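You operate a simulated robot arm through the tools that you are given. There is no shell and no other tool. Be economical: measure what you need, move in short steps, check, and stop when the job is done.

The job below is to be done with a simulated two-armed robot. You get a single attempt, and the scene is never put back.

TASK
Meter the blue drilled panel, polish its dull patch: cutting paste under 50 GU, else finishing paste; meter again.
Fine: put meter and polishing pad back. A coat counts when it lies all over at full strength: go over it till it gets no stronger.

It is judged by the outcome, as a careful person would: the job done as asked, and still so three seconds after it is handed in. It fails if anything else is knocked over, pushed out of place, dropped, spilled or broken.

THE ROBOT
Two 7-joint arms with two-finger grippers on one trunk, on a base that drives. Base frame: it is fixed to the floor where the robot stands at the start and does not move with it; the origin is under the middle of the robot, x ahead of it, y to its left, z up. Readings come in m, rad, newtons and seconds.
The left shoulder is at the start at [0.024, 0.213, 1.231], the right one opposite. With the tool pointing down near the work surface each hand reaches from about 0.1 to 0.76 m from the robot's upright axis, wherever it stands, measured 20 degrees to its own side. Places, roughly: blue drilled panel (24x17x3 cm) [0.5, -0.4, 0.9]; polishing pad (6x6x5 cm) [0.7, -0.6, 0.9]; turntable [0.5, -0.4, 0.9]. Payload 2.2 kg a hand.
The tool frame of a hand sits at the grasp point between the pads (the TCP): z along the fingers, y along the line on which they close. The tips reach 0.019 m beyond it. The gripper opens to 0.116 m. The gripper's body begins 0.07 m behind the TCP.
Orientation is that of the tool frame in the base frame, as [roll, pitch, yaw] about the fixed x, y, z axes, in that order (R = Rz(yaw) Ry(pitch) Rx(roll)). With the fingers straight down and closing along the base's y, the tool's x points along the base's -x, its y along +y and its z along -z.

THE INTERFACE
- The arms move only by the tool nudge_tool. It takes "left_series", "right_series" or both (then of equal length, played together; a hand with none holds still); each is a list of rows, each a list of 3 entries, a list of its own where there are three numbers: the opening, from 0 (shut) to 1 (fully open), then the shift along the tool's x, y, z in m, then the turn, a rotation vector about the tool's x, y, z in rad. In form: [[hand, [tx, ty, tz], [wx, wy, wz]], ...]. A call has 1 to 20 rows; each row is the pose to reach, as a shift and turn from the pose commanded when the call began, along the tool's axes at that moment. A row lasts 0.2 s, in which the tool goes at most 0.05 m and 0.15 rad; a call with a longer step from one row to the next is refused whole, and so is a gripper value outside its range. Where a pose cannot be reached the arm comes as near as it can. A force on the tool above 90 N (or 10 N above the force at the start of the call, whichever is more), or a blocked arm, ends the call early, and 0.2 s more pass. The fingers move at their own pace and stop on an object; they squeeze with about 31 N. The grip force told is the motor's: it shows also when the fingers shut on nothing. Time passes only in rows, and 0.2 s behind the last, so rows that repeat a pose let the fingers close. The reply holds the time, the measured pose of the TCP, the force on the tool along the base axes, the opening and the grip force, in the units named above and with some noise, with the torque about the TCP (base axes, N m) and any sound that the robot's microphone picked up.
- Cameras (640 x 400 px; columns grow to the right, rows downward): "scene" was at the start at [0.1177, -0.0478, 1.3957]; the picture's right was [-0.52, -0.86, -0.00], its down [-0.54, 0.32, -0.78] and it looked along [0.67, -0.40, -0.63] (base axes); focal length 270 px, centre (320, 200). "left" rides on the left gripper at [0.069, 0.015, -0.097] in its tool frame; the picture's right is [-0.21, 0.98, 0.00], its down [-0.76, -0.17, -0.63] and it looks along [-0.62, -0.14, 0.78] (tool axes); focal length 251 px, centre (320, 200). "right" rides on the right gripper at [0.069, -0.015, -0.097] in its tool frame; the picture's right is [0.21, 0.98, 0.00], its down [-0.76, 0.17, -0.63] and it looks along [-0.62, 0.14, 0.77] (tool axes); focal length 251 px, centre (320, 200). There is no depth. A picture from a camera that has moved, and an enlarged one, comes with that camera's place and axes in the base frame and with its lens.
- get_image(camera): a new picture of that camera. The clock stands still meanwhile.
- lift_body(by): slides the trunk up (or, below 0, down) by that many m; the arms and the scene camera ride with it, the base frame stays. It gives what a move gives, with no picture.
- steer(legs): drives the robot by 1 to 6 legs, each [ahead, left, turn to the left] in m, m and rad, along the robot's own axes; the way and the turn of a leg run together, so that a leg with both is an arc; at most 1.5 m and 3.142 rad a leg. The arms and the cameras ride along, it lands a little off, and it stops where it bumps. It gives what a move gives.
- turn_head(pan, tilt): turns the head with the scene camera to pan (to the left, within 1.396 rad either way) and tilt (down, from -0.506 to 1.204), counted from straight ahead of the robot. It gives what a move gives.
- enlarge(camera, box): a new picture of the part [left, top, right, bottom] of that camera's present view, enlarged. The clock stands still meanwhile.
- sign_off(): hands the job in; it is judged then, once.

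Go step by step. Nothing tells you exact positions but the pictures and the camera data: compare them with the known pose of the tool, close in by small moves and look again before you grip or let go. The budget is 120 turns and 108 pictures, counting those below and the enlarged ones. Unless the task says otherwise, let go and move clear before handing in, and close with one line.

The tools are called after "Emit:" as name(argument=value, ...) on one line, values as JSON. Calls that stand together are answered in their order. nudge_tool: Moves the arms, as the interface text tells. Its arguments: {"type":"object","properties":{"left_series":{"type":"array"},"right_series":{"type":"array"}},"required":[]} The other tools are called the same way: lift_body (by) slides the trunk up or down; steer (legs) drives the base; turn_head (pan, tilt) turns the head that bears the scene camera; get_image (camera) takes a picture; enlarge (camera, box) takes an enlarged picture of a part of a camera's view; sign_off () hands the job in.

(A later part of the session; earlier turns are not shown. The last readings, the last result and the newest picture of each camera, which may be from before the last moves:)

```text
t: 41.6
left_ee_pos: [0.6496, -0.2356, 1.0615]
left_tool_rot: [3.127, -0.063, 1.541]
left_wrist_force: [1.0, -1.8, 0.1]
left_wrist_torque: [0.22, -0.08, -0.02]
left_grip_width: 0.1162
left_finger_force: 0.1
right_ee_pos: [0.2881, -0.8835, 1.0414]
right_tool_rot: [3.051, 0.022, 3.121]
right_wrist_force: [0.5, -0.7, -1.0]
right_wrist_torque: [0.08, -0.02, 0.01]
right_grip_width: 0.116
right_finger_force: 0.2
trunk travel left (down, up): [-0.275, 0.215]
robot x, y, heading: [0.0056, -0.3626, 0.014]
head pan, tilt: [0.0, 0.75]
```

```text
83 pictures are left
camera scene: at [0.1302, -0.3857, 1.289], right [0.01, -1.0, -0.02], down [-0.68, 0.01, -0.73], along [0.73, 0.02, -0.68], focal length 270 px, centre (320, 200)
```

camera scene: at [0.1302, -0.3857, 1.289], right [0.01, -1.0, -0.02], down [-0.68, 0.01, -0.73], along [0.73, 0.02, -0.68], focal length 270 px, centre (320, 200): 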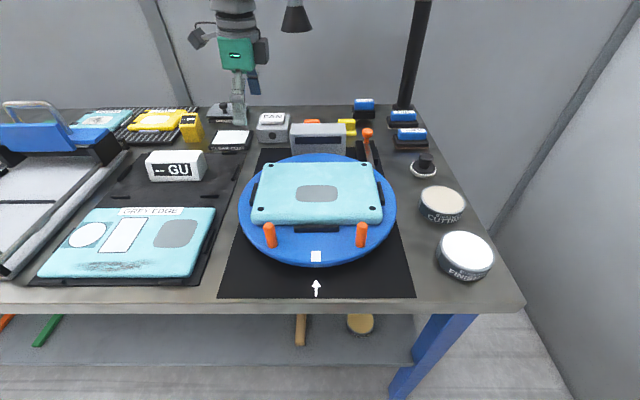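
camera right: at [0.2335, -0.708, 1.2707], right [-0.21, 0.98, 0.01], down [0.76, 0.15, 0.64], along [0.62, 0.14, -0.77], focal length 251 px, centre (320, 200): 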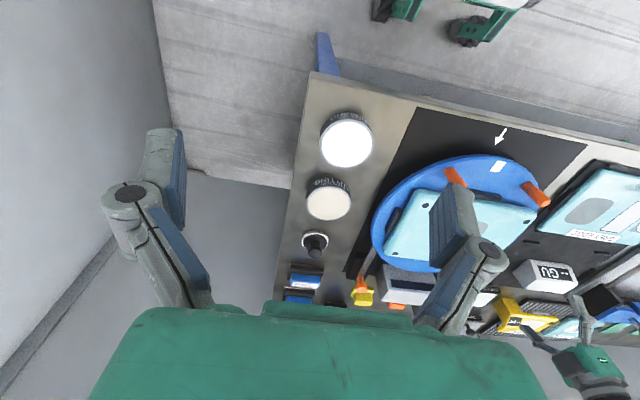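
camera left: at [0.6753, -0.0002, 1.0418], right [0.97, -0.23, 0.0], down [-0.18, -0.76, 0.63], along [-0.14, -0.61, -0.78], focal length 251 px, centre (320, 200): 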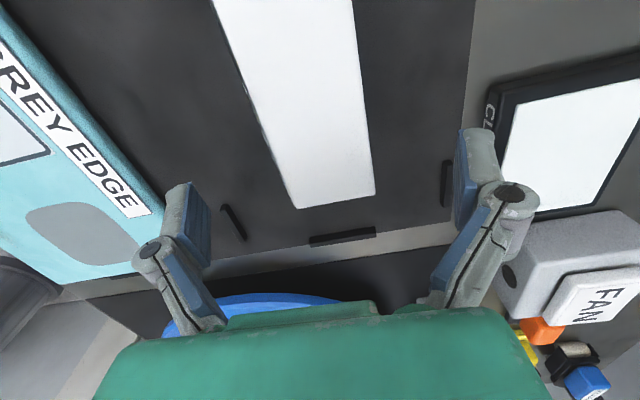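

The arm's own corrections may be feeding the rocking, so I'll let time pass without arm commands.

Emit:
turn_head(pan=0.0, tilt=0.75)

Emit:
turn_head(pan=0.0, tilt=0.75)

Emit:
turn_head(pan=0.0, tilt=0.75)

Emit:
turn_head(pan=0.0, tilt=0.75)

Emit:
turn_head(pan=0.0, tilt=0.75)

Emit:
turn_head(pan=0.0, tilt=0.75)

Emit:
turn_head(pan=0.0, tilt=0.75)

Emit:
turn_head(pan=0.0, tilt=0.75)

```text
t: 42.2
left_ee_pos: [0.6524, -0.1557, 1.0521]
left_tool_rot: [3.127, -0.01, 1.55]
left_wrist_force: [0.1, 2.4, -0.5]
left_wrist_torque: [-0.25, 0.05, 0.02]
left_grip_width: 0.1159
left_finger_force: 0.2
right_ee_pos: [0.2892, -0.8098, 1.0677]
right_tool_rot: [3.111, 0.017, 3.131]
right_wrist_force: [0.1, 1.3, 0.8]
right_wrist_torque: [-0.1, 0.07, 0.05]
right_grip_width: 0.1162
right_finger_force: 0.1
trunk travel left (down, up): [-0.275, 0.215]
robot x, y, heading: [0.0042, -0.348, 0.012]
head pan, tilt: [0.0, 0.75]
```

```text
t: 42.8
left_ee_pos: [0.6509, -0.1839, 1.0576]
left_tool_rot: [3.124, -0.026, 1.546]
left_wrist_force: [-0.3, -0.1, 0.5]
left_wrist_torque: [-0.02, 0.0, 0.02]
left_grip_width: 0.1159
left_finger_force: 0.0
right_ee_pos: [0.2842, -0.8361, 1.0506]
right_tool_rot: [3.087, -0.014, 3.128]
right_wrist_force: [-0.6, 0.0, -0.2]
right_wrist_torque: [0.0, -0.01, 0.03]
right_grip_width: 0.1161
right_finger_force: 0.0
trunk travel left (down, up): [-0.275, 0.215]
robot x, y, heading: [0.0035, -0.3505, 0.006]
head pan, tilt: [0.0, 0.75]
```

```text
t: 43.4
left_ee_pos: [0.6502, -0.2425, 1.062]
left_tool_rot: [3.126, -0.07, 1.537]
left_wrist_force: [-1.3, -1.6, -1.4]
left_wrist_torque: [0.21, -0.02, -0.01]
left_grip_width: 0.1163
left_finger_force: 0.1
right_ee_pos: [0.2874, -0.8907, 1.0361]
right_tool_rot: [3.044, 0.012, 3.123]
right_wrist_force: [-0.5, 0.0, -0.9]
right_wrist_torque: [0.04, -0.04, 0.01]
right_grip_width: 0.116
right_finger_force: 0.0
trunk travel left (down, up): [-0.275, 0.215]
robot x, y, heading: [0.0041, -0.362, 0.011]
head pan, tilt: [0.0, 0.75]
```

```text
t: 44.0
left_ee_pos: [0.6508, -0.1736, 1.0535]
left_tool_rot: [3.127, -0.02, 1.546]
left_wrist_force: [-0.1, 1.1, -0.6]
left_wrist_torque: [-0.1, 0.01, -0.01]
left_grip_width: 0.116
left_finger_force: 0.0
right_ee_pos: [0.289, -0.827, 1.0639]
right_tool_rot: [3.099, 0.023, 3.127]
right_wrist_force: [0.8, 0.3, 0.5]
right_wrist_torque: [-0.04, 0.01, 0.02]
right_grip_width: 0.1162
right_finger_force: 0.0
trunk travel left (down, up): [-0.275, 0.215]
robot x, y, heading: [-0.0013, -0.35, 0.007]
head pan, tilt: [0.0, 0.75]
```

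```text
t: 44.6
left_ee_pos: [0.6508, -0.1628, 1.0564]
left_tool_rot: [3.125, -0.012, 1.55]
left_wrist_force: [0.6, 0.7, 1.1]
left_wrist_torque: [-0.14, 0.01, 0.01]
left_grip_width: 0.1161
left_finger_force: 0.0
right_ee_pos: [0.2843, -0.8168, 1.0585]
right_tool_rot: [3.103, -0.007, 3.129]
right_wrist_force: [0.5, 0.3, -1.2]
right_wrist_torque: [-0.04, 0.03, -0.01]
right_grip_width: 0.116
right_finger_force: 0.0
trunk travel left (down, up): [-0.275, 0.215]
robot x, y, heading: [0.0001, -0.3505, 0.007]
head pan, tilt: [0.0, 0.75]
```

```text
t: 45.2
left_ee_pos: [0.6507, -0.2401, 1.0618]
left_tool_rot: [3.125, -0.067, 1.541]
left_wrist_force: [0.3, -4.5, 0.6]
left_wrist_torque: [0.32, 0.06, 0.03]
left_grip_width: 0.1161
left_finger_force: 0.1
right_ee_pos: [0.2886, -0.8884, 1.0345]
right_tool_rot: [3.047, 0.001, 3.126]
right_wrist_force: [0.0, -1.0, -0.9]
right_wrist_torque: [0.1, -0.05, -0.01]
right_grip_width: 0.116
right_finger_force: 0.1
trunk travel left (down, up): [-0.275, 0.215]
robot x, y, heading: [0.0033, -0.3655, 0.007]
head pan, tilt: [0.0, 0.75]
```

```text
t: 45.8
left_ee_pos: [0.6498, -0.1968, 1.0574]
left_tool_rot: [3.125, -0.037, 1.545]
left_wrist_force: [-0.6, -0.7, 0.0]
left_wrist_torque: [-0.01, -0.04, -0.02]
left_grip_width: 0.116
left_finger_force: 0.0
right_ee_pos: [0.2879, -0.8499, 1.0555]
right_tool_rot: [3.081, 0.023, 3.124]
right_wrist_force: [0.0, -0.4, 1.1]
right_wrist_torque: [0.02, 0.02, 0.02]
right_grip_width: 0.1159
right_finger_force: 0.1
trunk travel left (down, up): [-0.275, 0.215]
robot x, y, heading: [0.0016, -0.3567, 0.009]
head pan, tilt: [0.0, 0.75]
```

```text
t: 46.4
left_ee_pos: [0.6503, -0.15, 1.0536]
left_tool_rot: [3.124, -0.002, 1.551]
left_wrist_force: [0.9, 2.2, 0.4]
left_wrist_torque: [-0.26, 0.02, 0.03]
left_grip_width: 0.1159
left_finger_force: 0.0
right_ee_pos: [0.2871, -0.8059, 1.0677]
right_tool_rot: [3.114, -0.001, 3.131]
right_wrist_force: [0.4, 0.6, 1.4]
right_wrist_torque: [-0.08, 0.02, 0.01]
right_grip_width: 0.1159
right_finger_force: 0.1
trunk travel left (down, up): [-0.275, 0.215]
robot x, y, heading: [0.0037, -0.3432, 0.012]
head pan, tilt: [0.0, 0.75]
```

The rocking is a sustained oscillation even with no commands. I'll tuck the left hand in close and see whether posture is the cause.

Emit:
nudge_tool(left_series=[[1, [0, -0.02, -0.01], [0, 0, 0]], [1, [0, -0.05, -0.02], [0, 0, 0]], [1, [0, -0.08, -0.03], [0, 0, 0]], [1, [0, -0.11, -0.04], [0, 0, 0]], [1, [0, -0.14, -0.04], [0, 0, 0]], [1, [0, -0.17, -0.04], [0, 0, 0]], [1, [0, -0.2, -0.04], [0, 0, 0]], [1, [0, -0.23, -0.04], [0, 0, 0]], [1, [0, -0.25, -0.04], [0, 0, 0]]])

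Emit:
turn_head(pan=0.0, tilt=0.75)

Emit:
turn_head(pan=0.0, tilt=0.75)

Emit:
turn_head(pan=0.0, tilt=0.75)

Emit:
turn_head(pan=0.0, tilt=0.75)

Emit:
turn_head(pan=0.0, tilt=0.75)

Emit:
turn_head(pan=0.0, tilt=0.75)

```text
t: 48.4
left_ee_pos: [0.3975, -0.1886, 1.093]
left_tool_rot: [3.124, -0.033, 1.544]
left_wrist_force: [0.2, 0.3, 0.5]
left_wrist_torque: [-0.04, -0.04, 0.02]
left_grip_width: 0.1159
left_finger_force: 0.0
right_ee_pos: [0.2862, -0.8453, 1.0568]
right_tool_rot: [3.086, 0.023, 3.126]
right_wrist_force: [-0.1, 0.8, -0.7]
right_wrist_torque: [0.01, 0.0, 0.01]
right_grip_width: 0.1158
right_finger_force: 0.1
trunk travel left (down, up): [-0.275, 0.215]
robot x, y, heading: [0.0032, -0.3555, 0.005]
head pan, tilt: [0.0, 0.75]
```

```text
t: 49.0
left_ee_pos: [0.3978, -0.145, 1.0873]
left_tool_rot: [3.127, -0.002, 1.549]
left_wrist_force: [-0.4, 1.2, 0.9]
left_wrist_torque: [-0.12, 0.02, 0.01]
left_grip_width: 0.1158
left_finger_force: 0.1
right_ee_pos: [0.2869, -0.8031, 1.0671]
right_tool_rot: [3.115, 0.002, 3.133]
right_wrist_force: [0.7, 1.3, 1.0]
right_wrist_torque: [-0.1, 0.04, 0.02]
right_grip_width: 0.1159
right_finger_force: 0.2
trunk travel left (down, up): [-0.275, 0.215]
robot x, y, heading: [0.0021, -0.3463, 0.007]
head pan, tilt: [0.0, 0.75]
```

```text
t: 49.6
left_ee_pos: [0.3992, -0.2247, 1.0947]
left_tool_rot: [3.131, -0.065, 1.548]
left_wrist_force: [-0.7, 0.9, -1.3]
left_wrist_torque: [-0.11, -0.04, -0.01]
left_grip_width: 0.1159
left_finger_force: 0.1
right_ee_pos: [0.2899, -0.8816, 1.0353]
right_tool_rot: [3.051, -0.004, 3.13]
right_wrist_force: [1.9, -0.7, -2.2]
right_wrist_torque: [-0.03, 0.19, 0.02]
right_grip_width: 0.1161
right_finger_force: 0.1
trunk travel left (down, up): [-0.275, 0.215]
robot x, y, heading: [-0.0012, -0.3633, 0.008]
head pan, tilt: [0.0, 0.75]
```

```text
t: 50.2
left_ee_pos: [0.3982, -0.2066, 1.0952]
left_tool_rot: [3.125, -0.048, 1.543]
left_wrist_force: [-0.2, -0.5, 0.4]
left_wrist_torque: [0.07, 0.01, -0.01]
left_grip_width: 0.1163
left_finger_force: 0.1
right_ee_pos: [0.2859, -0.864, 1.0514]
right_tool_rot: [3.07, 0.022, 3.125]
right_wrist_force: [-0.6, -0.6, 0.8]
right_wrist_torque: [0.09, -0.04, 0.04]
right_grip_width: 0.1159
right_finger_force: 0.1
trunk travel left (down, up): [-0.275, 0.215]
robot x, y, heading: [0.0034, -0.36, 0.009]
head pan, tilt: [0.0, 0.75]
```

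```text
t: 50.8
left_ee_pos: [0.4001, -0.1389, 1.0873]
left_tool_rot: [3.126, 0.002, 1.551]
left_wrist_force: [0.3, 2.7, 0.0]
left_wrist_torque: [-0.21, 0.0, 0.07]
left_grip_width: 0.116
left_finger_force: 0.1
right_ee_pos: [0.2875, -0.7982, 1.0713]
right_tool_rot: [3.12, 0.008, 3.131]
right_wrist_force: [0.6, 1.2, 2.2]
right_wrist_torque: [-0.11, 0.03, 0.01]
right_grip_width: 0.1164
right_finger_force: 0.0
trunk travel left (down, up): [-0.275, 0.215]
robot x, y, heading: [0.003, -0.3443, 0.006]
head pan, tilt: [0.0, 0.75]
```

```text
t: 51.4
left_ee_pos: [0.399, -0.2125, 1.0921]
left_tool_rot: [3.129, -0.054, 1.546]
left_wrist_force: [-0.1, -0.9, -0.9]
left_wrist_torque: [0.04, -0.02, 0.0]
left_grip_width: 0.116
left_finger_force: 0.1
right_ee_pos: [0.2874, -0.8703, 1.0371]
right_tool_rot: [3.062, -0.011, 3.13]
right_wrist_force: [-1.2, -0.8, -0.7]
right_wrist_torque: [0.01, -0.02, -0.04]
right_grip_width: 0.1161
right_finger_force: 0.0
trunk travel left (down, up): [-0.275, 0.215]
robot x, y, heading: [0.0015, -0.3614, 0.012]
head pan, tilt: [0.0, 0.75]
```

```text
t: 52.0
left_ee_pos: [0.3982, -0.2208, 1.0965]
left_tool_rot: [3.124, -0.059, 1.543]
left_wrist_force: [-0.6, -0.4, 0.9]
left_wrist_torque: [0.09, 0.02, -0.01]
left_grip_width: 0.1164
left_finger_force: 0.1
right_ee_pos: [0.287, -0.8784, 1.046]
right_tool_rot: [3.058, 0.02, 3.122]
right_wrist_force: [-0.7, -1.0, -0.4]
right_wrist_torque: [0.06, 0.0, 0.0]
right_grip_width: 0.1162
right_finger_force: 0.1
trunk travel left (down, up): [-0.275, 0.215]
robot x, y, heading: [0.008, -0.3636, 0.01]
head pan, tilt: [0.0, 0.75]
```

The rocking goes on regardless of the left arm. I'll look to the right for contact with the right arm.

Emit:
turn_head(pan=-1.2, tilt=0.6)

Emit:
get_image(camera="scene")

Emit:
get_image(camera="left")

```text
t: 53.4
left_ee_pos: [0.3995, -0.1405, 1.0866]
left_tool_rot: [3.127, 0.001, 1.547]
left_wrist_force: [-0.2, 1.7, 0.4]
left_wrist_torque: [-0.14, 0.0, 0.01]
left_grip_width: 0.116
left_finger_force: 0.0
right_ee_pos: [0.2866, -0.7998, 1.0687]
right_tool_rot: [3.117, 0.004, 3.132]
right_wrist_force: [-0.3, 0.8, 1.2]
right_wrist_torque: [-0.12, 0.05, 0.03]
right_grip_width: 0.1159
right_finger_force: 0.2
trunk travel left (down, up): [-0.275, 0.215]
robot x, y, heading: [0.0057, -0.3438, 0.006]
head pan, tilt: [-1.201, 0.6]
```

```text
82 pictures are left
camera scene: at [0.0775, -0.395, 1.3041], right [-0.93, -0.37, 0.01], down [-0.21, 0.5, -0.84], along [0.3, -0.78, -0.55], focal length 270 px, centre (320, 200)
```

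scene: 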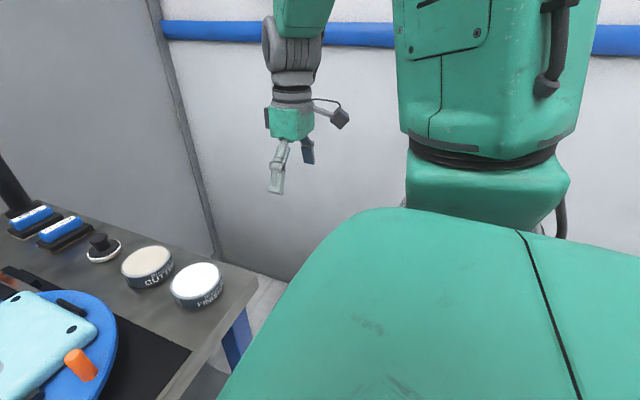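

```text
81 pictures are left
camera left: at [0.4134, -0.0718, 1.1832], right [0.97, -0.24, 0.02], down [-0.19, -0.75, 0.63], along [-0.14, -0.62, -0.78], focal length 251 px, centre (320, 200)
```

left: 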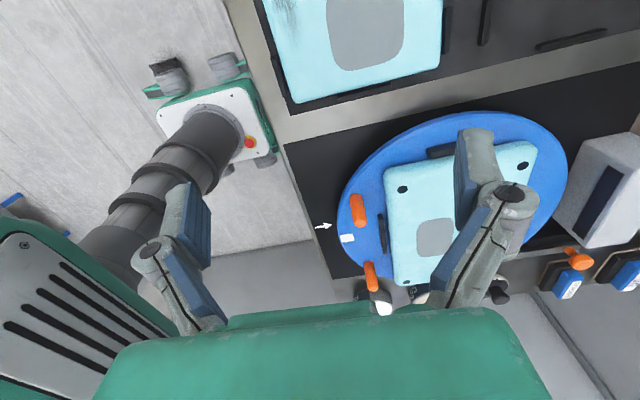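

There's no contact: the base is simply narrow and rocks at about 1.1 Hz. I'll lower the trunk further to bring the mass down and check the amplitude.

Emit:
lift_body(by=-0.08)

Emit:
turn_head(pan=0.0, tilt=0.7)

Emit:
nudge_tool(right_series=[[1, [0, 0, 0], [0, 0, 0]]])

Emit:
nudge_tool(right_series=[[1, [0, 0, 0], [0, 0, 0]]])

Emit:
nudge_tool(right_series=[[1, [0, 0, 0], [0, 0, 0]]])

Emit:
nudge_tool(right_series=[[1, [0, 0, 0], [0, 0, 0]]])

Emit:
nudge_tool(right_series=[[1, [0, 0, 0], [0, 0, 0]]])

```text
t: 54.6
left_ee_pos: [0.3976, -0.2057, 1.0165]
left_tool_rot: [3.123, -0.047, 1.543]
left_wrist_force: [0.1, -0.3, 0.3]
left_wrist_torque: [0.05, -0.02, 0.01]
left_grip_width: 0.1159
left_finger_force: 0.1
right_ee_pos: [0.2869, -0.8626, 0.9724]
right_tool_rot: [3.07, 0.022, 3.124]
right_wrist_force: [0.1, -1.0, 0.8]
right_wrist_torque: [0.07, -0.01, 0.03]
right_grip_width: 0.1159
right_finger_force: 0.0
trunk travel left (down, up): [-0.195, 0.295]
robot x, y, heading: [0.0025, -0.3566, 0.007]
head pan, tilt: [-1.201, 0.6]
```

```text
t: 56.0
left_ee_pos: [0.3992, -0.1452, 1.0086]
left_tool_rot: [3.126, 0.001, 1.549]
left_wrist_force: [0.5, 1.8, 0.0]
left_wrist_torque: [-0.2, 0.0, 0.02]
left_grip_width: 0.1161
left_finger_force: 0.0
right_ee_pos: [0.2879, -0.8057, 0.9898]
right_tool_rot: [3.117, 0.008, 3.13]
right_wrist_force: [1.1, 1.6, 1.1]
right_wrist_torque: [-0.1, 0.04, 0.01]
right_grip_width: 0.1158
right_finger_force: 0.0
trunk travel left (down, up): [-0.195, 0.295]
robot x, y, heading: [0.0056, -0.3479, 0.012]
head pan, tilt: [0.0, 0.7]
```

```text
t: 56.6
left_ee_pos: [0.3982, -0.2253, 1.0166]
left_tool_rot: [3.122, -0.061, 1.539]
left_wrist_force: [0.1, -0.4, 0.2]
left_wrist_torque: [0.07, 0.01, -0.01]
left_grip_width: 0.1158
left_finger_force: 0.0
right_ee_pos: [0.2837, -0.8801, 0.959]
right_tool_rot: [3.053, 0.005, 3.12]
right_wrist_force: [-0.7, 0.1, -0.3]
right_wrist_torque: [0.05, -0.01, -0.02]
right_grip_width: 0.116
right_finger_force: 0.0
trunk travel left (down, up): [-0.195, 0.295]
robot x, y, heading: [0.0044, -0.3662, 0.007]
head pan, tilt: [0.0, 0.7]
stopped in row 1 (right hand): the arm was blocked; the commanded pose is now the measured one
```

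```text
t: 57.0
left_ee_pos: [0.3976, -0.1887, 1.0124]
left_tool_rot: [3.12, -0.027, 1.542]
left_wrist_force: [-0.3, 1.4, 0.6]
left_wrist_torque: [-0.08, 0.04, 0.02]
left_grip_width: 0.1158
left_finger_force: 0.1
right_ee_pos: [0.2873, -0.8471, 0.9821]
right_tool_rot: [3.088, 0.029, 3.125]
right_wrist_force: [0.1, 1.3, 1.1]
right_wrist_torque: [-0.03, -0.01, -0.03]
right_grip_width: 0.116
right_finger_force: 0.1
trunk travel left (down, up): [-0.195, 0.295]
robot x, y, heading: [0.0045, -0.3616, 0.007]
head pan, tilt: [0.0, 0.7]
```

```text
t: 57.6
left_ee_pos: [0.3961, -0.1783, 1.0113]
left_tool_rot: [3.121, -0.014, 1.541]
left_wrist_force: [0.6, 0.9, -0.2]
left_wrist_torque: [-0.13, -0.01, -0.02]
left_grip_width: 0.1162
left_finger_force: 0.0
right_ee_pos: [0.2816, -0.8367, 0.9788]
right_tool_rot: [3.102, -0.005, 3.123]
right_wrist_force: [0.5, 1.1, 0.9]
right_wrist_torque: [-0.12, 0.04, -0.02]
right_grip_width: 0.1158
right_finger_force: 0.0
trunk travel left (down, up): [-0.195, 0.295]
robot x, y, heading: [0.0029, -0.3629, 0.011]
head pan, tilt: [0.0, 0.7]
stopped in row 1 (right hand): the arm was blocked; the commanded pose is now the measured one
```

```text
t: 58.2
left_ee_pos: [0.3963, -0.2418, 1.0178]
left_tool_rot: [3.119, -0.068, 1.532]
left_wrist_force: [0.2, -0.9, 0.1]
left_wrist_torque: [0.08, -0.01, -0.02]
left_grip_width: 0.1161
left_finger_force: 0.0
right_ee_pos: [0.2813, -0.8964, 0.9581]
right_tool_rot: [3.048, 0.006, 3.115]
right_wrist_force: [-0.5, -0.8, -1.3]
right_wrist_torque: [0.08, -0.06, -0.02]
right_grip_width: 0.1161
right_finger_force: 0.0
trunk travel left (down, up): [-0.195, 0.295]
robot x, y, heading: [0.0025, -0.3829, 0.006]
head pan, tilt: [0.0, 0.7]
stopped in row 1 (right hand): the arm was blocked; the commanded pose is now the measured one
```

```text
t: 58.6
left_ee_pos: [0.3945, -0.1966, 1.0131]
left_tool_rot: [3.118, -0.03, 1.538]
left_wrist_force: [1.1, 1.3, -0.5]
left_wrist_torque: [-0.09, 0.02, -0.05]
left_grip_width: 0.1159
left_finger_force: 0.1
right_ee_pos: [0.2806, -0.8542, 0.9793]
right_tool_rot: [3.087, 0.017, 3.121]
right_wrist_force: [-0.2, 0.8, 0.9]
right_wrist_torque: [-0.11, 0.04, 0.04]
right_grip_width: 0.1161
right_finger_force: 0.0
trunk travel left (down, up): [-0.195, 0.295]
robot x, y, heading: [0.0036, -0.3692, 0.002]
head pan, tilt: [0.0, 0.7]
```

Lowering the trunk doesn't damp it. I'll brace instead: press the closed left fingers lightly on the bare mat corner near (0.38, -0.25), so friction takes the rocking out.

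Emit:
nudge_tool(left_series=[[0.6, [-0.02, -0.005, 0.02], [0, 0, 0]], [0.3, [-0.04, -0.01, 0.04], [0, 0, 0]], [0, [-0.05, -0.015, 0.06], [0, 0, 0]], [0, [-0.05, -0.015, 0.08], [0, 0, 0]], [0, [-0.05, -0.015, 0.1], [0, 0, 0]]])

Emit:
get_image(camera="scene")

```text
t: 59.8
left_ee_pos: [0.3784, -0.2795, 0.9137]
left_tool_rot: [3.123, -0.068, 1.538]
left_wrist_force: [-8.9, 13.9, -7.2]
left_wrist_torque: [-0.23, -0.12, 0.31]
left_grip_width: 0.0034
left_finger_force: 30.1
right_ee_pos: [0.279, -0.8956, 0.9618]
right_tool_rot: [3.054, 0.015, 3.115]
right_wrist_force: [0.2, -0.6, 0.4]
right_wrist_torque: [0.1, -0.02, -0.01]
right_grip_width: 0.1159
right_finger_force: 0.1
trunk travel left (down, up): [-0.195, 0.295]
robot x, y, heading: [0.0032, -0.3853, 0.006]
head pan, tilt: [0.0, 0.7]
```

```text
80 pictures are left
camera scene: at [0.1288, -0.4, 1.2136], right [0.01, -1.0, -0.02], down [-0.64, 0.01, -0.76], along [0.76, 0.01, -0.64], focal length 270 px, centre (320, 200)
```

scene: 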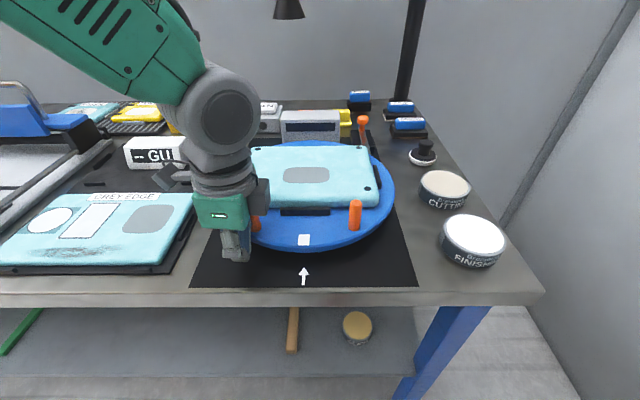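

The fingers seem to be brushing the turntable's front peg. I'll back off at once, up and towards the front-left.

Emit:
nudge_tool(left_series=[[0, [0.02, -0.02, -0.02], [0, 0, 0]], [0, [0.04, -0.03, -0.05], [0, 0, 0]], [0, [0.05, -0.03, -0.08], [0, 0, 0]]])

Emit:
get_image(camera="scene")

```text
t: 60.6
left_ee_pos: [0.3501, -0.2342, 0.9948]
left_tool_rot: [3.12, -0.061, 1.535]
left_wrist_force: [-0.4, -1.1, -1.0]
left_wrist_torque: [0.1, 0.02, 0.01]
left_grip_width: 0.0035
left_finger_force: 29.7
right_ee_pos: [0.2815, -0.8916, 0.9629]
right_tool_rot: [3.055, 0.012, 3.117]
right_wrist_force: [-0.3, -1.4, -0.3]
right_wrist_torque: [0.05, 0.0, -0.02]
right_grip_width: 0.1159
right_finger_force: 0.0
trunk travel left (down, up): [-0.195, 0.295]
robot x, y, heading: [0.0047, -0.3791, -0.002]
head pan, tilt: [0.0, 0.7]
```

```text
79 pictures are left
camera scene: at [0.1307, -0.3952, 1.2135], right [0.01, -1.0, -0.01], down [-0.65, 0.01, -0.76], along [0.76, 0.01, -0.65], focal length 270 px, centre (320, 200)
```

scene: 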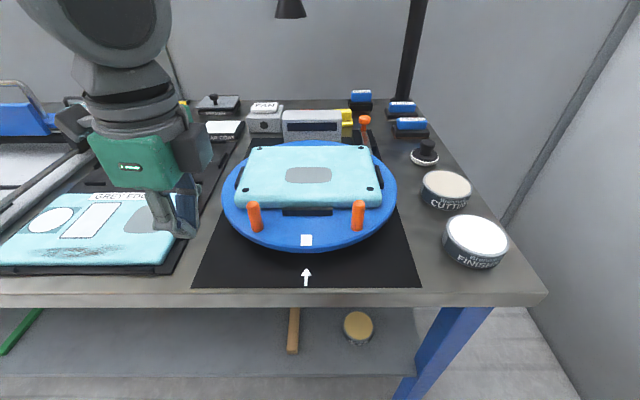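

The turntable mark still lines up with the arrow, so nothing moved. The right-front corner has more clearance, so I'll bring the closed right hand over (0.375, -0.53).

Emit:
nudge_tool(right_series=[[0.8, [0, 0.005, -0.02], [0, 0, 0]], [0.6, [0, 0.02, -0.045], [0, 0, 0]], [0.4, [-0.005, 0.05, -0.06], [0, 0, 0]], [0.2, [-0.015, 0.085, -0.06], [0, 0, 0]], [0, [-0.03, 0.125, -0.06], [0, 0, 0]], [0, [-0.045, 0.165, -0.06], [0, 0, 0]], [0, [-0.06, 0.205, -0.06], [0, 0, 0]], [0, [-0.075, 0.245, -0.06], [0, 0, 0]], [0, [-0.085, 0.28, -0.06], [0, 0, 0]], [0, [-0.092, 0.31, -0.06], [0, 0, 0]], [0, [-0.093, 0.33, -0.06], [0, 0, 0]]])

Emit:
get_image(camera="scene")

```text
t: 63.0
left_ee_pos: [0.3513, -0.2243, 0.9944]
left_tool_rot: [3.12, -0.052, 1.534]
left_wrist_force: [-0.3, -0.5, 0.9]
left_wrist_torque: [0.02, -0.02, 0.0]
left_grip_width: 0.0033
left_finger_force: 30.3
right_ee_pos: [0.4259, -0.5681, 1.0372]
right_tool_rot: [3.06, 0.014, 3.116]
right_wrist_force: [-0.7, -0.4, -0.5]
right_wrist_torque: [0.04, 0.04, -0.01]
right_grip_width: 0.0002
right_finger_force: 28.5
right hand out of reach, approached as far as the arm can: row 6, 7, 8, 9, 10, 11
trunk travel left (down, up): [-0.195, 0.295]
robot x, y, heading: [0.0044, -0.3746, 0.007]
head pan, tilt: [0.0, 0.7]
```

```text
78 pictures are left
camera scene: at [0.1314, -0.3798, 1.2135], right [0.01, -1.0, 0.0], down [-0.65, 0.0, -0.76], along [0.76, 0.01, -0.65], focal length 270 px, centre (320, 200)
```

scene: 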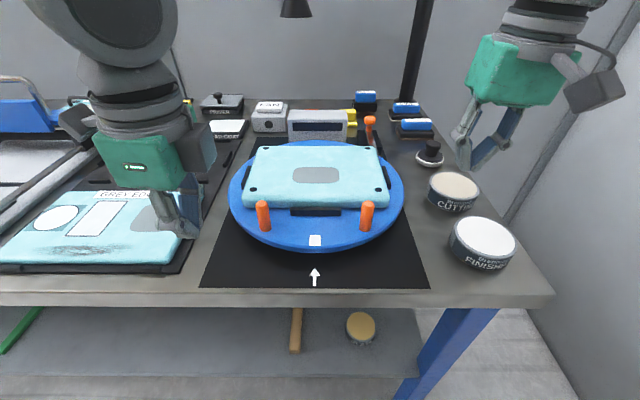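

Emit:
turn_head(pan=0.0, tilt=0.7)

Emit:
turn_head(pan=0.0, tilt=0.7)

Emit:
turn_head(pan=0.0, tilt=0.7)

Emit:
turn_head(pan=0.0, tilt=0.7)

Emit:
turn_head(pan=0.0, tilt=0.7)

Emit:
turn_head(pan=0.0, tilt=0.7)

```text
t: 63.6
left_ee_pos: [0.3514, -0.2118, 0.9928]
left_tool_rot: [3.12, -0.042, 1.534]
left_wrist_force: [0.6, 0.0, 0.1]
left_wrist_torque: [-0.04, 0.01, -0.02]
left_grip_width: 0.0033
left_finger_force: 31.0
right_ee_pos: [0.4254, -0.5547, 1.04]
right_tool_rot: [3.064, 0.015, 3.12]
right_wrist_force: [-0.3, -0.1, 0.3]
right_wrist_torque: [-0.04, -0.01, 0.04]
right_grip_width: 0.0
right_finger_force: 28.5
trunk travel left (down, up): [-0.195, 0.295]
robot x, y, heading: [0.0068, -0.3759, -0.001]
head pan, tilt: [0.0, 0.7]
```

```text
t: 64.2
left_ee_pos: [0.351, -0.2196, 0.993]
left_tool_rot: [3.119, -0.047, 1.535]
left_wrist_force: [0.6, 0.2, -1.2]
left_wrist_torque: [0.03, 0.03, 0.01]
left_grip_width: 0.003
left_finger_force: 29.9
right_ee_pos: [0.4261, -0.5625, 1.0381]
right_tool_rot: [3.059, 0.015, 3.118]
right_wrist_force: [0.6, -0.1, -0.1]
right_wrist_torque: [-0.02, 0.02, -0.01]
right_grip_width: 0.0001
right_finger_force: 28.5
trunk travel left (down, up): [-0.195, 0.295]
robot x, y, heading: [0.0055, -0.3755, 0.007]
head pan, tilt: [0.0, 0.7]
```

```text
t: 64.8
left_ee_pos: [0.3514, -0.2213, 0.9935]
left_tool_rot: [3.119, -0.049, 1.533]
left_wrist_force: [0.3, -0.1, 0.7]
left_wrist_torque: [0.0, 0.0, -0.01]
left_grip_width: 0.0034
left_finger_force: 30.6
right_ee_pos: [0.4268, -0.566, 1.0379]
right_tool_rot: [3.057, 0.015, 3.115]
right_wrist_force: [-0.7, -0.6, -0.4]
right_wrist_torque: [0.02, -0.02, -0.01]
right_grip_width: 0.0
right_finger_force: 28.0
trunk travel left (down, up): [-0.195, 0.295]
robot x, y, heading: [0.0018, -0.3795, 0.01]
head pan, tilt: [0.0, 0.7]
```

```text
t: 65.4
left_ee_pos: [0.3515, -0.2177, 0.9932]
left_tool_rot: [3.119, -0.045, 1.534]
left_wrist_force: [-0.2, -0.1, 0.5]
left_wrist_torque: [0.03, -0.01, -0.01]
left_grip_width: 0.003
left_finger_force: 30.2
right_ee_pos: [0.427, -0.5625, 1.0377]
right_tool_rot: [3.061, 0.015, 3.115]
right_wrist_force: [-0.7, -0.4, 0.3]
right_wrist_torque: [0.0, 0.02, 0.0]
right_grip_width: 0.0
right_finger_force: 28.6
trunk travel left (down, up): [-0.195, 0.295]
robot x, y, heading: [0.0031, -0.3787, 0.008]
head pan, tilt: [0.0, 0.7]
```

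```text
t: 66.0
left_ee_pos: [0.3521, -0.2188, 0.9937]
left_tool_rot: [3.12, -0.046, 1.534]
left_wrist_force: [0.4, 1.1, 0.0]
left_wrist_torque: [0.03, 0.0, -0.03]
left_grip_width: 0.0031
left_finger_force: 30.3
right_ee_pos: [0.4254, -0.5632, 1.0375]
right_tool_rot: [3.058, 0.014, 3.115]
right_wrist_force: [-0.8, -1.2, -0.2]
right_wrist_torque: [0.01, 0.0, 0.03]
right_grip_width: 0.0002
right_finger_force: 28.6
trunk travel left (down, up): [-0.195, 0.295]
robot x, y, heading: [0.0022, -0.3778, 0.01]
head pan, tilt: [0.0, 0.7]
```

```text
t: 66.6
left_ee_pos: [0.3499, -0.2185, 0.9925]
left_tool_rot: [3.119, -0.047, 1.535]
left_wrist_force: [-0.3, 0.3, 0.8]
left_wrist_torque: [-0.02, 0.02, -0.01]
left_grip_width: 0.003
left_finger_force: 30.6
right_ee_pos: [0.4272, -0.5615, 1.0381]
right_tool_rot: [3.059, 0.013, 3.118]
right_wrist_force: [0.8, -1.0, 0.3]
right_wrist_torque: [-0.01, -0.03, 0.03]
right_grip_width: 0.0002
right_finger_force: 28.5
trunk travel left (down, up): [-0.195, 0.295]
robot x, y, heading: [0.0007, -0.3746, 0.009]
head pan, tilt: [0.0, 0.7]
```

It has fully settled: the earlier right-arm posture was feeding the rocking. I'll raise the trunk a bit, drive gently left, and check that it stays calm.

Emit:
lift_body(by=0.08)

Emit:
steer(legs=[[0, 0.05, 0], [0, 0.05, 0]])

Emit:
turn_head(pan=0.2, tilt=0.75)

Emit:
turn_head(pan=0.2, tilt=0.75)

Emit:
turn_head(pan=0.2, tilt=0.75)

```text
t: 67.7
left_ee_pos: [0.3513, -0.2193, 1.0742]
left_tool_rot: [3.119, -0.047, 1.534]
left_wrist_force: [0.9, 0.4, 0.2]
left_wrist_torque: [0.02, 0.03, 0.0]
left_grip_width: 0.0029
left_finger_force: 30.1
right_ee_pos: [0.4269, -0.5618, 1.1174]
right_tool_rot: [3.06, 0.015, 3.118]
right_wrist_force: [0.3, -0.3, 0.3]
right_wrist_torque: [0.01, 0.0, -0.02]
right_grip_width: 0.0001
right_finger_force: 28.3
trunk travel left (down, up): [-0.275, 0.215]
robot x, y, heading: [0.0015, -0.3777, 0.006]
head pan, tilt: [0.0, 0.7]
```

```text
t: 69.2
left_ee_pos: [0.3495, -0.1069, 1.0716]
left_tool_rot: [3.118, -0.038, 1.537]
left_wrist_force: [-0.2, -0.5, -0.5]
left_wrist_torque: [-0.09, -0.02, 0.01]
left_grip_width: 0.0027
left_finger_force: 30.6
right_ee_pos: [0.4255, -0.4458, 1.1208]
right_tool_rot: [3.08, 0.02, 3.124]
right_wrist_force: [0.0, 0.7, 1.0]
right_wrist_torque: [-0.11, 0.03, -0.01]
right_grip_width: 0.0001
right_finger_force: 28.7
trunk travel left (down, up): [-0.275, 0.215]
robot x, y, heading: [-0.0008, -0.2732, 0.007]
head pan, tilt: [0.0, 0.7]
```

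```text
t: 69.9
left_ee_pos: [0.3475, -0.1034, 1.0728]
left_tool_rot: [3.119, -0.038, 1.536]
left_wrist_force: [0.2, 0.3, -0.2]
left_wrist_torque: [-0.07, -0.01, 0.02]
left_grip_width: 0.003
left_finger_force: 30.1
right_ee_pos: [0.4237, -0.4427, 1.122]
right_tool_rot: [3.078, 0.025, 3.13]
right_wrist_force: [1.0, 0.8, 0.0]
right_wrist_torque: [-0.16, 0.0, -0.01]
right_grip_width: 0.0001
right_finger_force: 28.0
trunk travel left (down, up): [-0.275, 0.215]
robot x, y, heading: [0.0022, -0.2702, 0.01]
head pan, tilt: [0.201, 0.75]
```

```text
t: 70.5
left_ee_pos: [0.3486, -0.1298, 1.0753]
left_tool_rot: [3.118, -0.059, 1.536]
left_wrist_force: [-0.4, 0.5, -0.1]
left_wrist_torque: [-0.01, 0.02, -0.02]
left_grip_width: 0.0028
left_finger_force: 30.1
right_ee_pos: [0.4247, -0.4742, 1.118]
right_tool_rot: [3.047, 0.02, 3.12]
right_wrist_force: [0.1, 0.7, -0.7]
right_wrist_torque: [-0.02, -0.03, 0.01]
right_grip_width: 0.0
right_finger_force: 28.7
trunk travel left (down, up): [-0.275, 0.215]
robot x, y, heading: [0.004, -0.2778, 0.006]
head pan, tilt: [0.201, 0.75]
```

```text
t: 71.1
left_ee_pos: [0.3493, -0.1411, 1.0759]
left_tool_rot: [3.118, -0.065, 1.536]
left_wrist_force: [0.0, -0.7, 0.0]
left_wrist_torque: [0.04, 0.02, -0.02]
left_grip_width: 0.0027
left_finger_force: 30.1
right_ee_pos: [0.4243, -0.4813, 1.1154]
right_tool_rot: [3.052, 0.02, 3.125]
right_wrist_force: [0.4, -0.5, -0.4]
right_wrist_torque: [0.07, -0.01, -0.01]
right_grip_width: 0.0
right_finger_force: 28.1
trunk travel left (down, up): [-0.275, 0.215]
robot x, y, heading: [0.0038, -0.2791, 0.004]
head pan, tilt: [0.201, 0.75]
```

It's damping well. I'll move the left hand smoothly to above the meter, open and level.

Emit:
nudge_tool(left_series=[[0.2, [0.003, 0.009, 0.0], [0.001, -0.002, -0.001]], [0.4, [0.009, 0.028, 0.003], [0.003, -0.005, -0.004]], [0.6, [0.018, 0.055, 0.008], [0.005, -0.01, -0.007]], [0.8, [0.028, 0.085, 0.014], [0.007, -0.015, -0.01]], [1, [0.038, 0.115, 0.022], [0.009, -0.02, -0.014]], [1, [0.048, 0.145, 0.03], [0.011, -0.025, -0.017]], [1, [0.058, 0.175, 0.037], [0.013, -0.03, -0.02]], [1, [0.068, 0.205, 0.044], [0.015, -0.035, -0.024]], [1, [0.078, 0.235, 0.05], [0.018, -0.04, -0.028]], [1, [0.087, 0.262, 0.055], [0.02, -0.045, -0.031]], [1, [0.094, 0.283, 0.059], [0.022, -0.048, -0.034]], [1, [0.099, 0.298, 0.061], [0.023, -0.05, -0.035]], [1, [0.102, 0.306, 0.062], [0.023, -0.05, -0.035]], [1, [0.102, 0.306, 0.062], [0.023, -0.05, -0.035]], [1, [0.102, 0.306, 0.062], [0.023, -0.05, -0.035]], [1, [0.102, 0.306, 0.062], [0.023, -0.05, -0.035]]])

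Emit:
turn_head(pan=0.2, tilt=0.75)

Emit:
turn_head(pan=0.2, tilt=0.75)

Emit:
turn_head(pan=0.2, tilt=0.75)

Emit:
get_image(camera="left")

```text
t: 74.5
left_ee_pos: [0.6583, -0.0352, 1.026]
left_tool_rot: [3.139, -0.009, 1.569]
left_wrist_force: [0.1, -0.5, 0.1]
left_wrist_torque: [0.04, 0.01, 0.01]
left_grip_width: 0.1161
left_finger_force: 0.0
right_ee_pos: [0.4235, -0.4698, 1.1173]
right_tool_rot: [3.061, 0.022, 3.123]
right_wrist_force: [0.4, -0.3, -0.1]
right_wrist_torque: [0.03, 0.02, -0.03]
right_grip_width: 0.0002
right_finger_force: 28.5
trunk travel left (down, up): [-0.275, 0.215]
robot x, y, heading: [0.0039, -0.275, 0.008]
head pan, tilt: [0.201, 0.75]
```

```text
t: 75.1
left_ee_pos: [0.6578, -0.0205, 1.0233]
left_tool_rot: [3.138, 0.003, 1.57]
left_wrist_force: [-0.6, 0.5, 0.3]
left_wrist_torque: [-0.04, 0.03, 0.01]
left_grip_width: 0.1162
left_finger_force: 0.0
right_ee_pos: [0.4238, -0.4566, 1.1215]
right_tool_rot: [3.071, 0.023, 3.126]
right_wrist_force: [0.1, -0.1, 0.5]
right_wrist_torque: [-0.05, -0.02, 0.0]
right_grip_width: 0.0001
right_finger_force: 29.3
trunk travel left (down, up): [-0.275, 0.215]
robot x, y, heading: [0.0032, -0.2722, 0.003]
head pan, tilt: [0.201, 0.75]
```

```text
t: 75.7
left_ee_pos: [0.6583, -0.0342, 1.0265]
left_tool_rot: [3.14, -0.006, 1.568]
left_wrist_force: [-0.9, -0.7, 0.0]
left_wrist_torque: [0.0, -0.03, 0.0]
left_grip_width: 0.1161
left_finger_force: 0.1
right_ee_pos: [0.4235, -0.4693, 1.1178]
right_tool_rot: [3.058, 0.021, 3.123]
right_wrist_force: [-0.2, 0.4, -0.1]
right_wrist_torque: [0.01, -0.02, 0.02]
right_grip_width: 0.0
right_finger_force: 28.4
trunk travel left (down, up): [-0.275, 0.215]
robot x, y, heading: [0.0001, -0.2766, 0.004]
head pan, tilt: [0.201, 0.75]
```

```text
t: 76.3
left_ee_pos: [0.6589, -0.0349, 1.0261]
left_tool_rot: [3.14, -0.007, 1.57]
left_wrist_force: [0.1, -0.4, 0.1]
left_wrist_torque: [0.02, 0.0, 0.0]
left_grip_width: 0.1158
left_finger_force: 0.0
right_ee_pos: [0.4229, -0.4704, 1.1161]
right_tool_rot: [3.06, 0.021, 3.124]
right_wrist_force: [-0.8, -0.4, -0.3]
right_wrist_torque: [0.02, 0.0, 0.01]
right_grip_width: 0.0002
right_finger_force: 28.3
trunk travel left (down, up): [-0.275, 0.215]
robot x, y, heading: [0.0022, -0.2767, 0.006]
head pan, tilt: [0.201, 0.75]
```

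```text
77 pictures are left
camera left: at [0.6726, 0.0338, 1.1222], right [0.98, -0.22, 0.0], down [-0.17, -0.76, 0.63], along [-0.14, -0.61, -0.78], focal length 251 px, centre (320, 200)
```

left: 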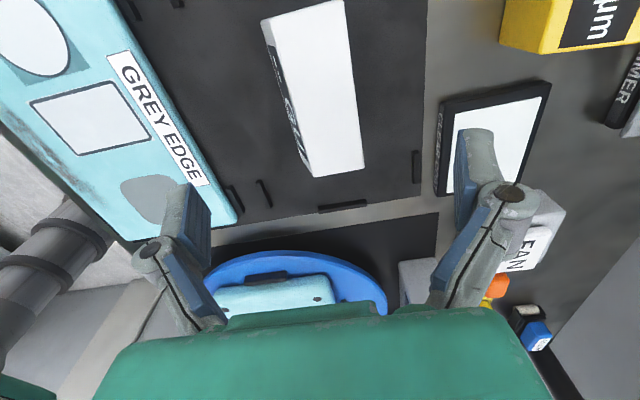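

It's calm and well aligned, with the meter at (0.660, -0.033). I'll descend gently to z≈0.90.

Emit:
nudge_tool(left_series=[[1, [0, 0.001, 0.004], [0, 0, 0]], [1, [0, 0.001, 0.012], [0, 0, 0]], [1, [0, 0.001, 0.023], [0, 0, 0]], [1, [0, 0.001, 0.036], [0, 0, 0]], [1, [0, 0.001, 0.049], [0, 0, 0]], [1, [0, 0.001, 0.062], [0, 0, 0]], [1, [0, 0.001, 0.075], [0, 0, 0]], [1, [0, 0.001, 0.088], [0, 0, 0]], [1, [0, 0.001, 0.1], [0, 0, 0]], [1, [0, 0.001, 0.109], [0, 0, 0]], [1, [0, 0.001, 0.115], [0, 0, 0]], [1, [0, 0.001, 0.119], [0, 0, 0]], [1, [0, 0.001, 0.121], [0, 0, 0]], [1, [0, 0.001, 0.121], [0, 0, 0]], [1, [0, 0.001, 0.121], [0, 0, 0]]])

Emit:
turn_head(pan=0.2, tilt=0.75)

Emit:
get_image(camera="left")

Emit:
enlarge(camera="scene", box=[160, 80, 360, 240])

```text
t: 79.5
left_ee_pos: [0.6605, -0.031, 0.9045]
left_tool_rot: [3.14, -0.003, 1.571]
left_wrist_force: [0.3, -0.1, 0.2]
left_wrist_torque: [-0.01, 0.02, 0.0]
left_grip_width: 0.116
left_finger_force: 0.0
right_ee_pos: [0.423, -0.4651, 1.1178]
right_tool_rot: [3.063, 0.019, 3.126]
right_wrist_force: [-0.3, 0.2, -0.1]
right_wrist_torque: [0.01, 0.0, -0.03]
right_grip_width: 0.0
right_finger_force: 28.0
trunk travel left (down, up): [-0.275, 0.215]
robot x, y, heading: [0.0017, -0.2771, 0.007]
head pan, tilt: [0.201, 0.75]
```

```text
t: 80.1
left_ee_pos: [0.6603, -0.0295, 0.9041]
left_tool_rot: [3.139, -0.002, 1.571]
left_wrist_force: [0.0, 0.0, -0.6]
left_wrist_torque: [0.0, 0.03, 0.03]
left_grip_width: 0.116
left_finger_force: 0.0
right_ee_pos: [0.4232, -0.4649, 1.1186]
right_tool_rot: [3.063, 0.02, 3.127]
right_wrist_force: [-0.9, -0.4, 0.0]
right_wrist_torque: [-0.01, 0.01, 0.0]
right_grip_width: 0.0003
right_finger_force: 28.5
trunk travel left (down, up): [-0.275, 0.215]
robot x, y, heading: [0.0047, -0.277, 0.008]
head pan, tilt: [0.201, 0.75]
```

```text
76 pictures are left
camera left: at [0.6746, 0.0383, 1.0005], right [0.98, -0.22, 0.0], down [-0.17, -0.76, 0.63], along [-0.14, -0.61, -0.78], focal length 251 px, centre (320, 200)
```

left: 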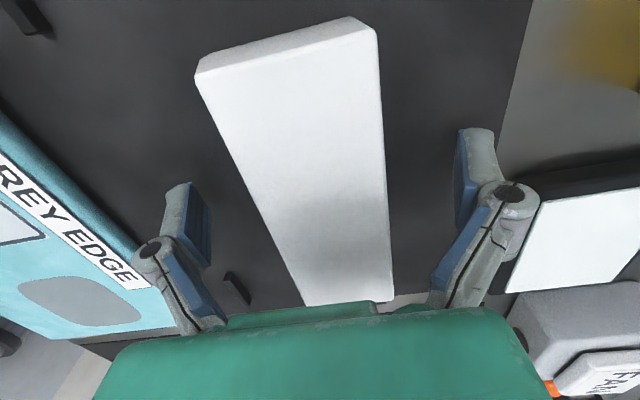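

```text
2.50 times, centred on (260, 160) of scene
camera zoom: at [0.1289, -0.2577, 1.2891], right [0.21, -0.98, 0.0], down [-0.67, -0.14, -0.73], along [0.71, 0.15, -0.69], focal length 676 px, centre (470, 300)
```

zoom: 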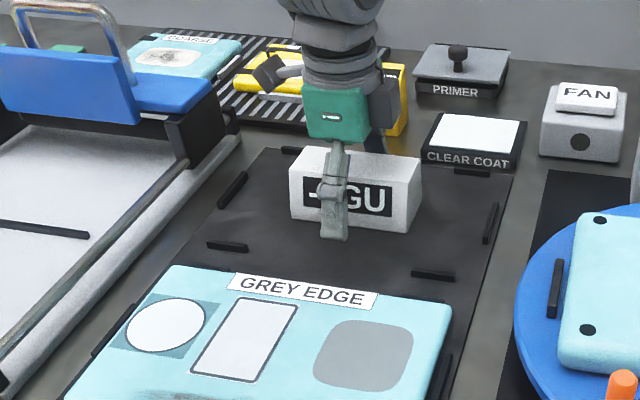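

The fingers straddle the meter cleanly. I'll close on it, then lift a few cm.

Emit:
nudge_tool(left_series=[[0.6, [0, 0, 0], [0, 0, 0]], [0.4, [0, 0, 0], [0, 0, 0]], [0.2, [0, 0, 0], [0, 0, 0]], [0, [0, 0, 0], [0, 0, 0]], [0, [0, 0, 0], [0, 0, 0]], [0, [0, 0, 0], [0, 0, 0]]])

Emit:
nudge_tool(left_series=[[0, [0, 0, -0.005], [0, 0, 0]], [0, [0, 0, -0.015], [0, 0, 0]], [0, [0, 0, -0.028], [0, 0, 0]], [0, [0, 0, -0.042], [0, 0, 0]], [0, [0, 0, -0.056], [0, 0, 0]], [0, [0, 0, -0.068], [0, 0, 0]], [0, [0, 0, -0.076], [0, 0, 0]], [0, [0, 0, -0.08], [0, 0, 0]], [0, [0, 0, -0.08], [0, 0, 0]]])

Emit:
get_image(camera="scene")

```text
t: 81.5
left_ee_pos: [0.6601, -0.0305, 0.9055]
left_tool_rot: [3.138, -0.003, 1.571]
left_wrist_force: [-1.7, 0.8, 0.7]
left_wrist_torque: [0.0, 0.12, 0.03]
left_grip_width: 0.0591
left_finger_force: 31.1
right_ee_pos: [0.4229, -0.4652, 1.1183]
right_tool_rot: [3.063, 0.021, 3.125]
right_wrist_force: [-0.2, 0.4, 0.9]
right_wrist_torque: [0.01, -0.03, 0.0]
right_grip_width: 0.0003
right_finger_force: 28.6
trunk travel left (down, up): [-0.275, 0.215]
robot x, y, heading: [0.0018, -0.2756, 0.005]
head pan, tilt: [0.201, 0.75]
```

```text
t: 83.5
left_ee_pos: [0.6601, -0.0293, 0.9845]
left_tool_rot: [3.14, -0.004, 1.571]
left_wrist_force: [1.1, -0.4, -2.6]
left_wrist_torque: [-0.01, 0.01, 0.0]
left_grip_width: 0.0591
left_finger_force: 31.1
right_ee_pos: [0.4238, -0.4641, 1.1183]
right_tool_rot: [3.064, 0.022, 3.126]
right_wrist_force: [-0.6, -0.1, -0.8]
right_wrist_torque: [-0.02, 0.04, 0.02]
right_grip_width: 0.0
right_finger_force: 28.2
trunk travel left (down, up): [-0.275, 0.215]
robot x, y, heading: [0.0066, -0.2741, 0.009]
head pan, tilt: [0.201, 0.75]
```

```text
74 pictures are left
camera scene: at [0.1294, -0.2575, 1.289], right [0.21, -0.98, 0.0], down [-0.67, -0.14, -0.73], along [0.71, 0.15, -0.69], focal length 270 px, centre (320, 200)
```

scene: 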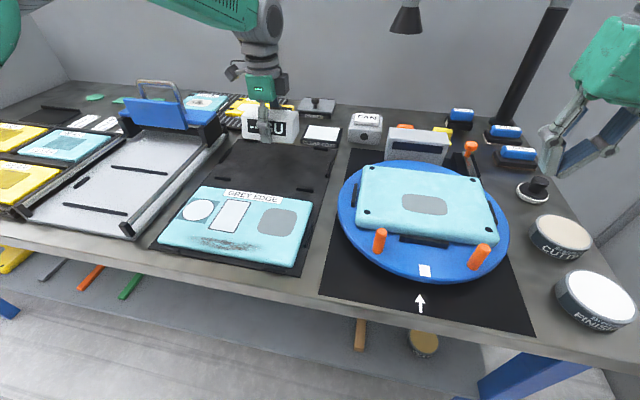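

The meter is held; its home grip pose is TCP (0.660, -0.030, 0.905). The dull patch triangulates to (0.513, -0.369, 0.945). I'll move the right hand out of the way while raising the meter.

Emit:
nudge_tool(left_series=[[0, [0, 0, -0.004], [0, 0, 0]], [0, [0, 0, -0.012], [0, 0, 0]], [0, [0, 0, -0.022], [0, 0, 0]], [0, [0, 0, -0.034], [0, 0, 0]], [0, [0, 0, -0.046], [0, 0, 0]], [0, [0, 0, -0.058], [0, 0, 0]], [0, [0, 0, -0.068], [0, 0, 0]], [0, [0, 0, -0.076], [0, 0, 0]], [0, [0, 0, -0.08], [0, 0, 0]], [0, [0, 0, -0.08], [0, 0, 0]], [0, [0, 0, -0.08], [0, 0, 0]]], right_series=[[0, [-0.001, -0.004, 0], [0, 0, 0]], [0, [-0.003, -0.014, 0], [0, 0, 0]], [0, [-0.006, -0.03, 0], [0, 0, 0]], [0, [-0.01, -0.05, 0], [0, 0, 0]], [0, [-0.014, -0.07, 0], [0, 0, 0]], [0, [-0.018, -0.09, 0], [0, 0, 0]], [0, [-0.022, -0.11, 0], [0, 0, 0]], [0, [-0.026, -0.13, 0], [0, 0, 0]], [0, [-0.029, -0.145, 0], [0, 0, 0]], [0, [-0.03, -0.155, 0], [0, 0, 0]], [0, [-0.03, -0.16, 0], [0, 0, 0]]])

Emit:
turn_head(pan=0.0, tilt=0.75)

Emit:
turn_head(pan=0.0, tilt=0.75)

Emit:
turn_head(pan=0.0, tilt=0.75)

```text
t: 85.9
left_ee_pos: [0.6619, -0.0327, 1.0658]
left_tool_rot: [3.142, -0.006, 1.569]
left_wrist_force: [0.0, -0.8, -2.8]
left_wrist_torque: [0.01, 0.02, -0.02]
left_grip_width: 0.0591
left_finger_force: 31.0
right_ee_pos: [0.4515, -0.6263, 1.1057]
right_tool_rot: [3.06, 0.022, 3.126]
right_wrist_force: [0.0, 0.7, -0.6]
right_wrist_torque: [0.0, -0.03, 0.02]
right_grip_width: 0.0
right_finger_force: 28.5
trunk travel left (down, up): [-0.275, 0.215]
robot x, y, heading: [0.0025, -0.2755, 0.005]
head pan, tilt: [0.201, 0.75]
```

```text
t: 86.6
left_ee_pos: [0.6612, -0.0325, 1.0647]
left_tool_rot: [-3.141, -0.006, 1.571]
left_wrist_force: [-0.3, -0.2, -2.7]
left_wrist_torque: [0.0, 0.02, 0.01]
left_grip_width: 0.0592
left_finger_force: 31.3
right_ee_pos: [0.4507, -0.6252, 1.1054]
right_tool_rot: [3.061, 0.021, 3.128]
right_wrist_force: [0.2, -0.4, 0.1]
right_wrist_torque: [0.02, 0.02, 0.03]
right_grip_width: 0.0
right_finger_force: 28.5
trunk travel left (down, up): [-0.275, 0.215]
robot x, y, heading: [0.0021, -0.2745, 0.007]
head pan, tilt: [0.0, 0.75]
```

```text
t: 87.2
left_ee_pos: [0.6612, -0.0323, 1.0656]
left_tool_rot: [-3.141, -0.006, 1.572]
left_wrist_force: [-1.1, 0.2, -2.9]
left_wrist_torque: [-0.02, 0.03, 0.0]
left_grip_width: 0.059
left_finger_force: 31.0
right_ee_pos: [0.4509, -0.6266, 1.1059]
right_tool_rot: [3.061, 0.021, 3.125]
right_wrist_force: [-0.4, -1.2, -0.5]
right_wrist_torque: [-0.03, -0.02, 0.01]
right_grip_width: 0.0
right_finger_force: 28.8
trunk travel left (down, up): [-0.275, 0.215]
robot x, y, heading: [0.0021, -0.2789, 0.002]
head pan, tilt: [0.0, 0.75]
```

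```text
t: 87.8
left_ee_pos: [0.6614, -0.0318, 1.0648]
left_tool_rot: [3.141, -0.006, 1.57]
left_wrist_force: [-0.1, -0.4, -3.0]
left_wrist_torque: [0.02, 0.01, 0.0]
left_grip_width: 0.0588
left_finger_force: 31.0
right_ee_pos: [0.4505, -0.6259, 1.1052]
right_tool_rot: [3.062, 0.021, 3.126]
right_wrist_force: [0.4, 0.9, -0.3]
right_wrist_torque: [0.0, 0.02, -0.02]
right_grip_width: 0.0002
right_finger_force: 28.9
trunk travel left (down, up): [-0.275, 0.215]
robot x, y, heading: [0.0025, -0.2762, 0.006]
head pan, tilt: [0.0, 0.75]
```

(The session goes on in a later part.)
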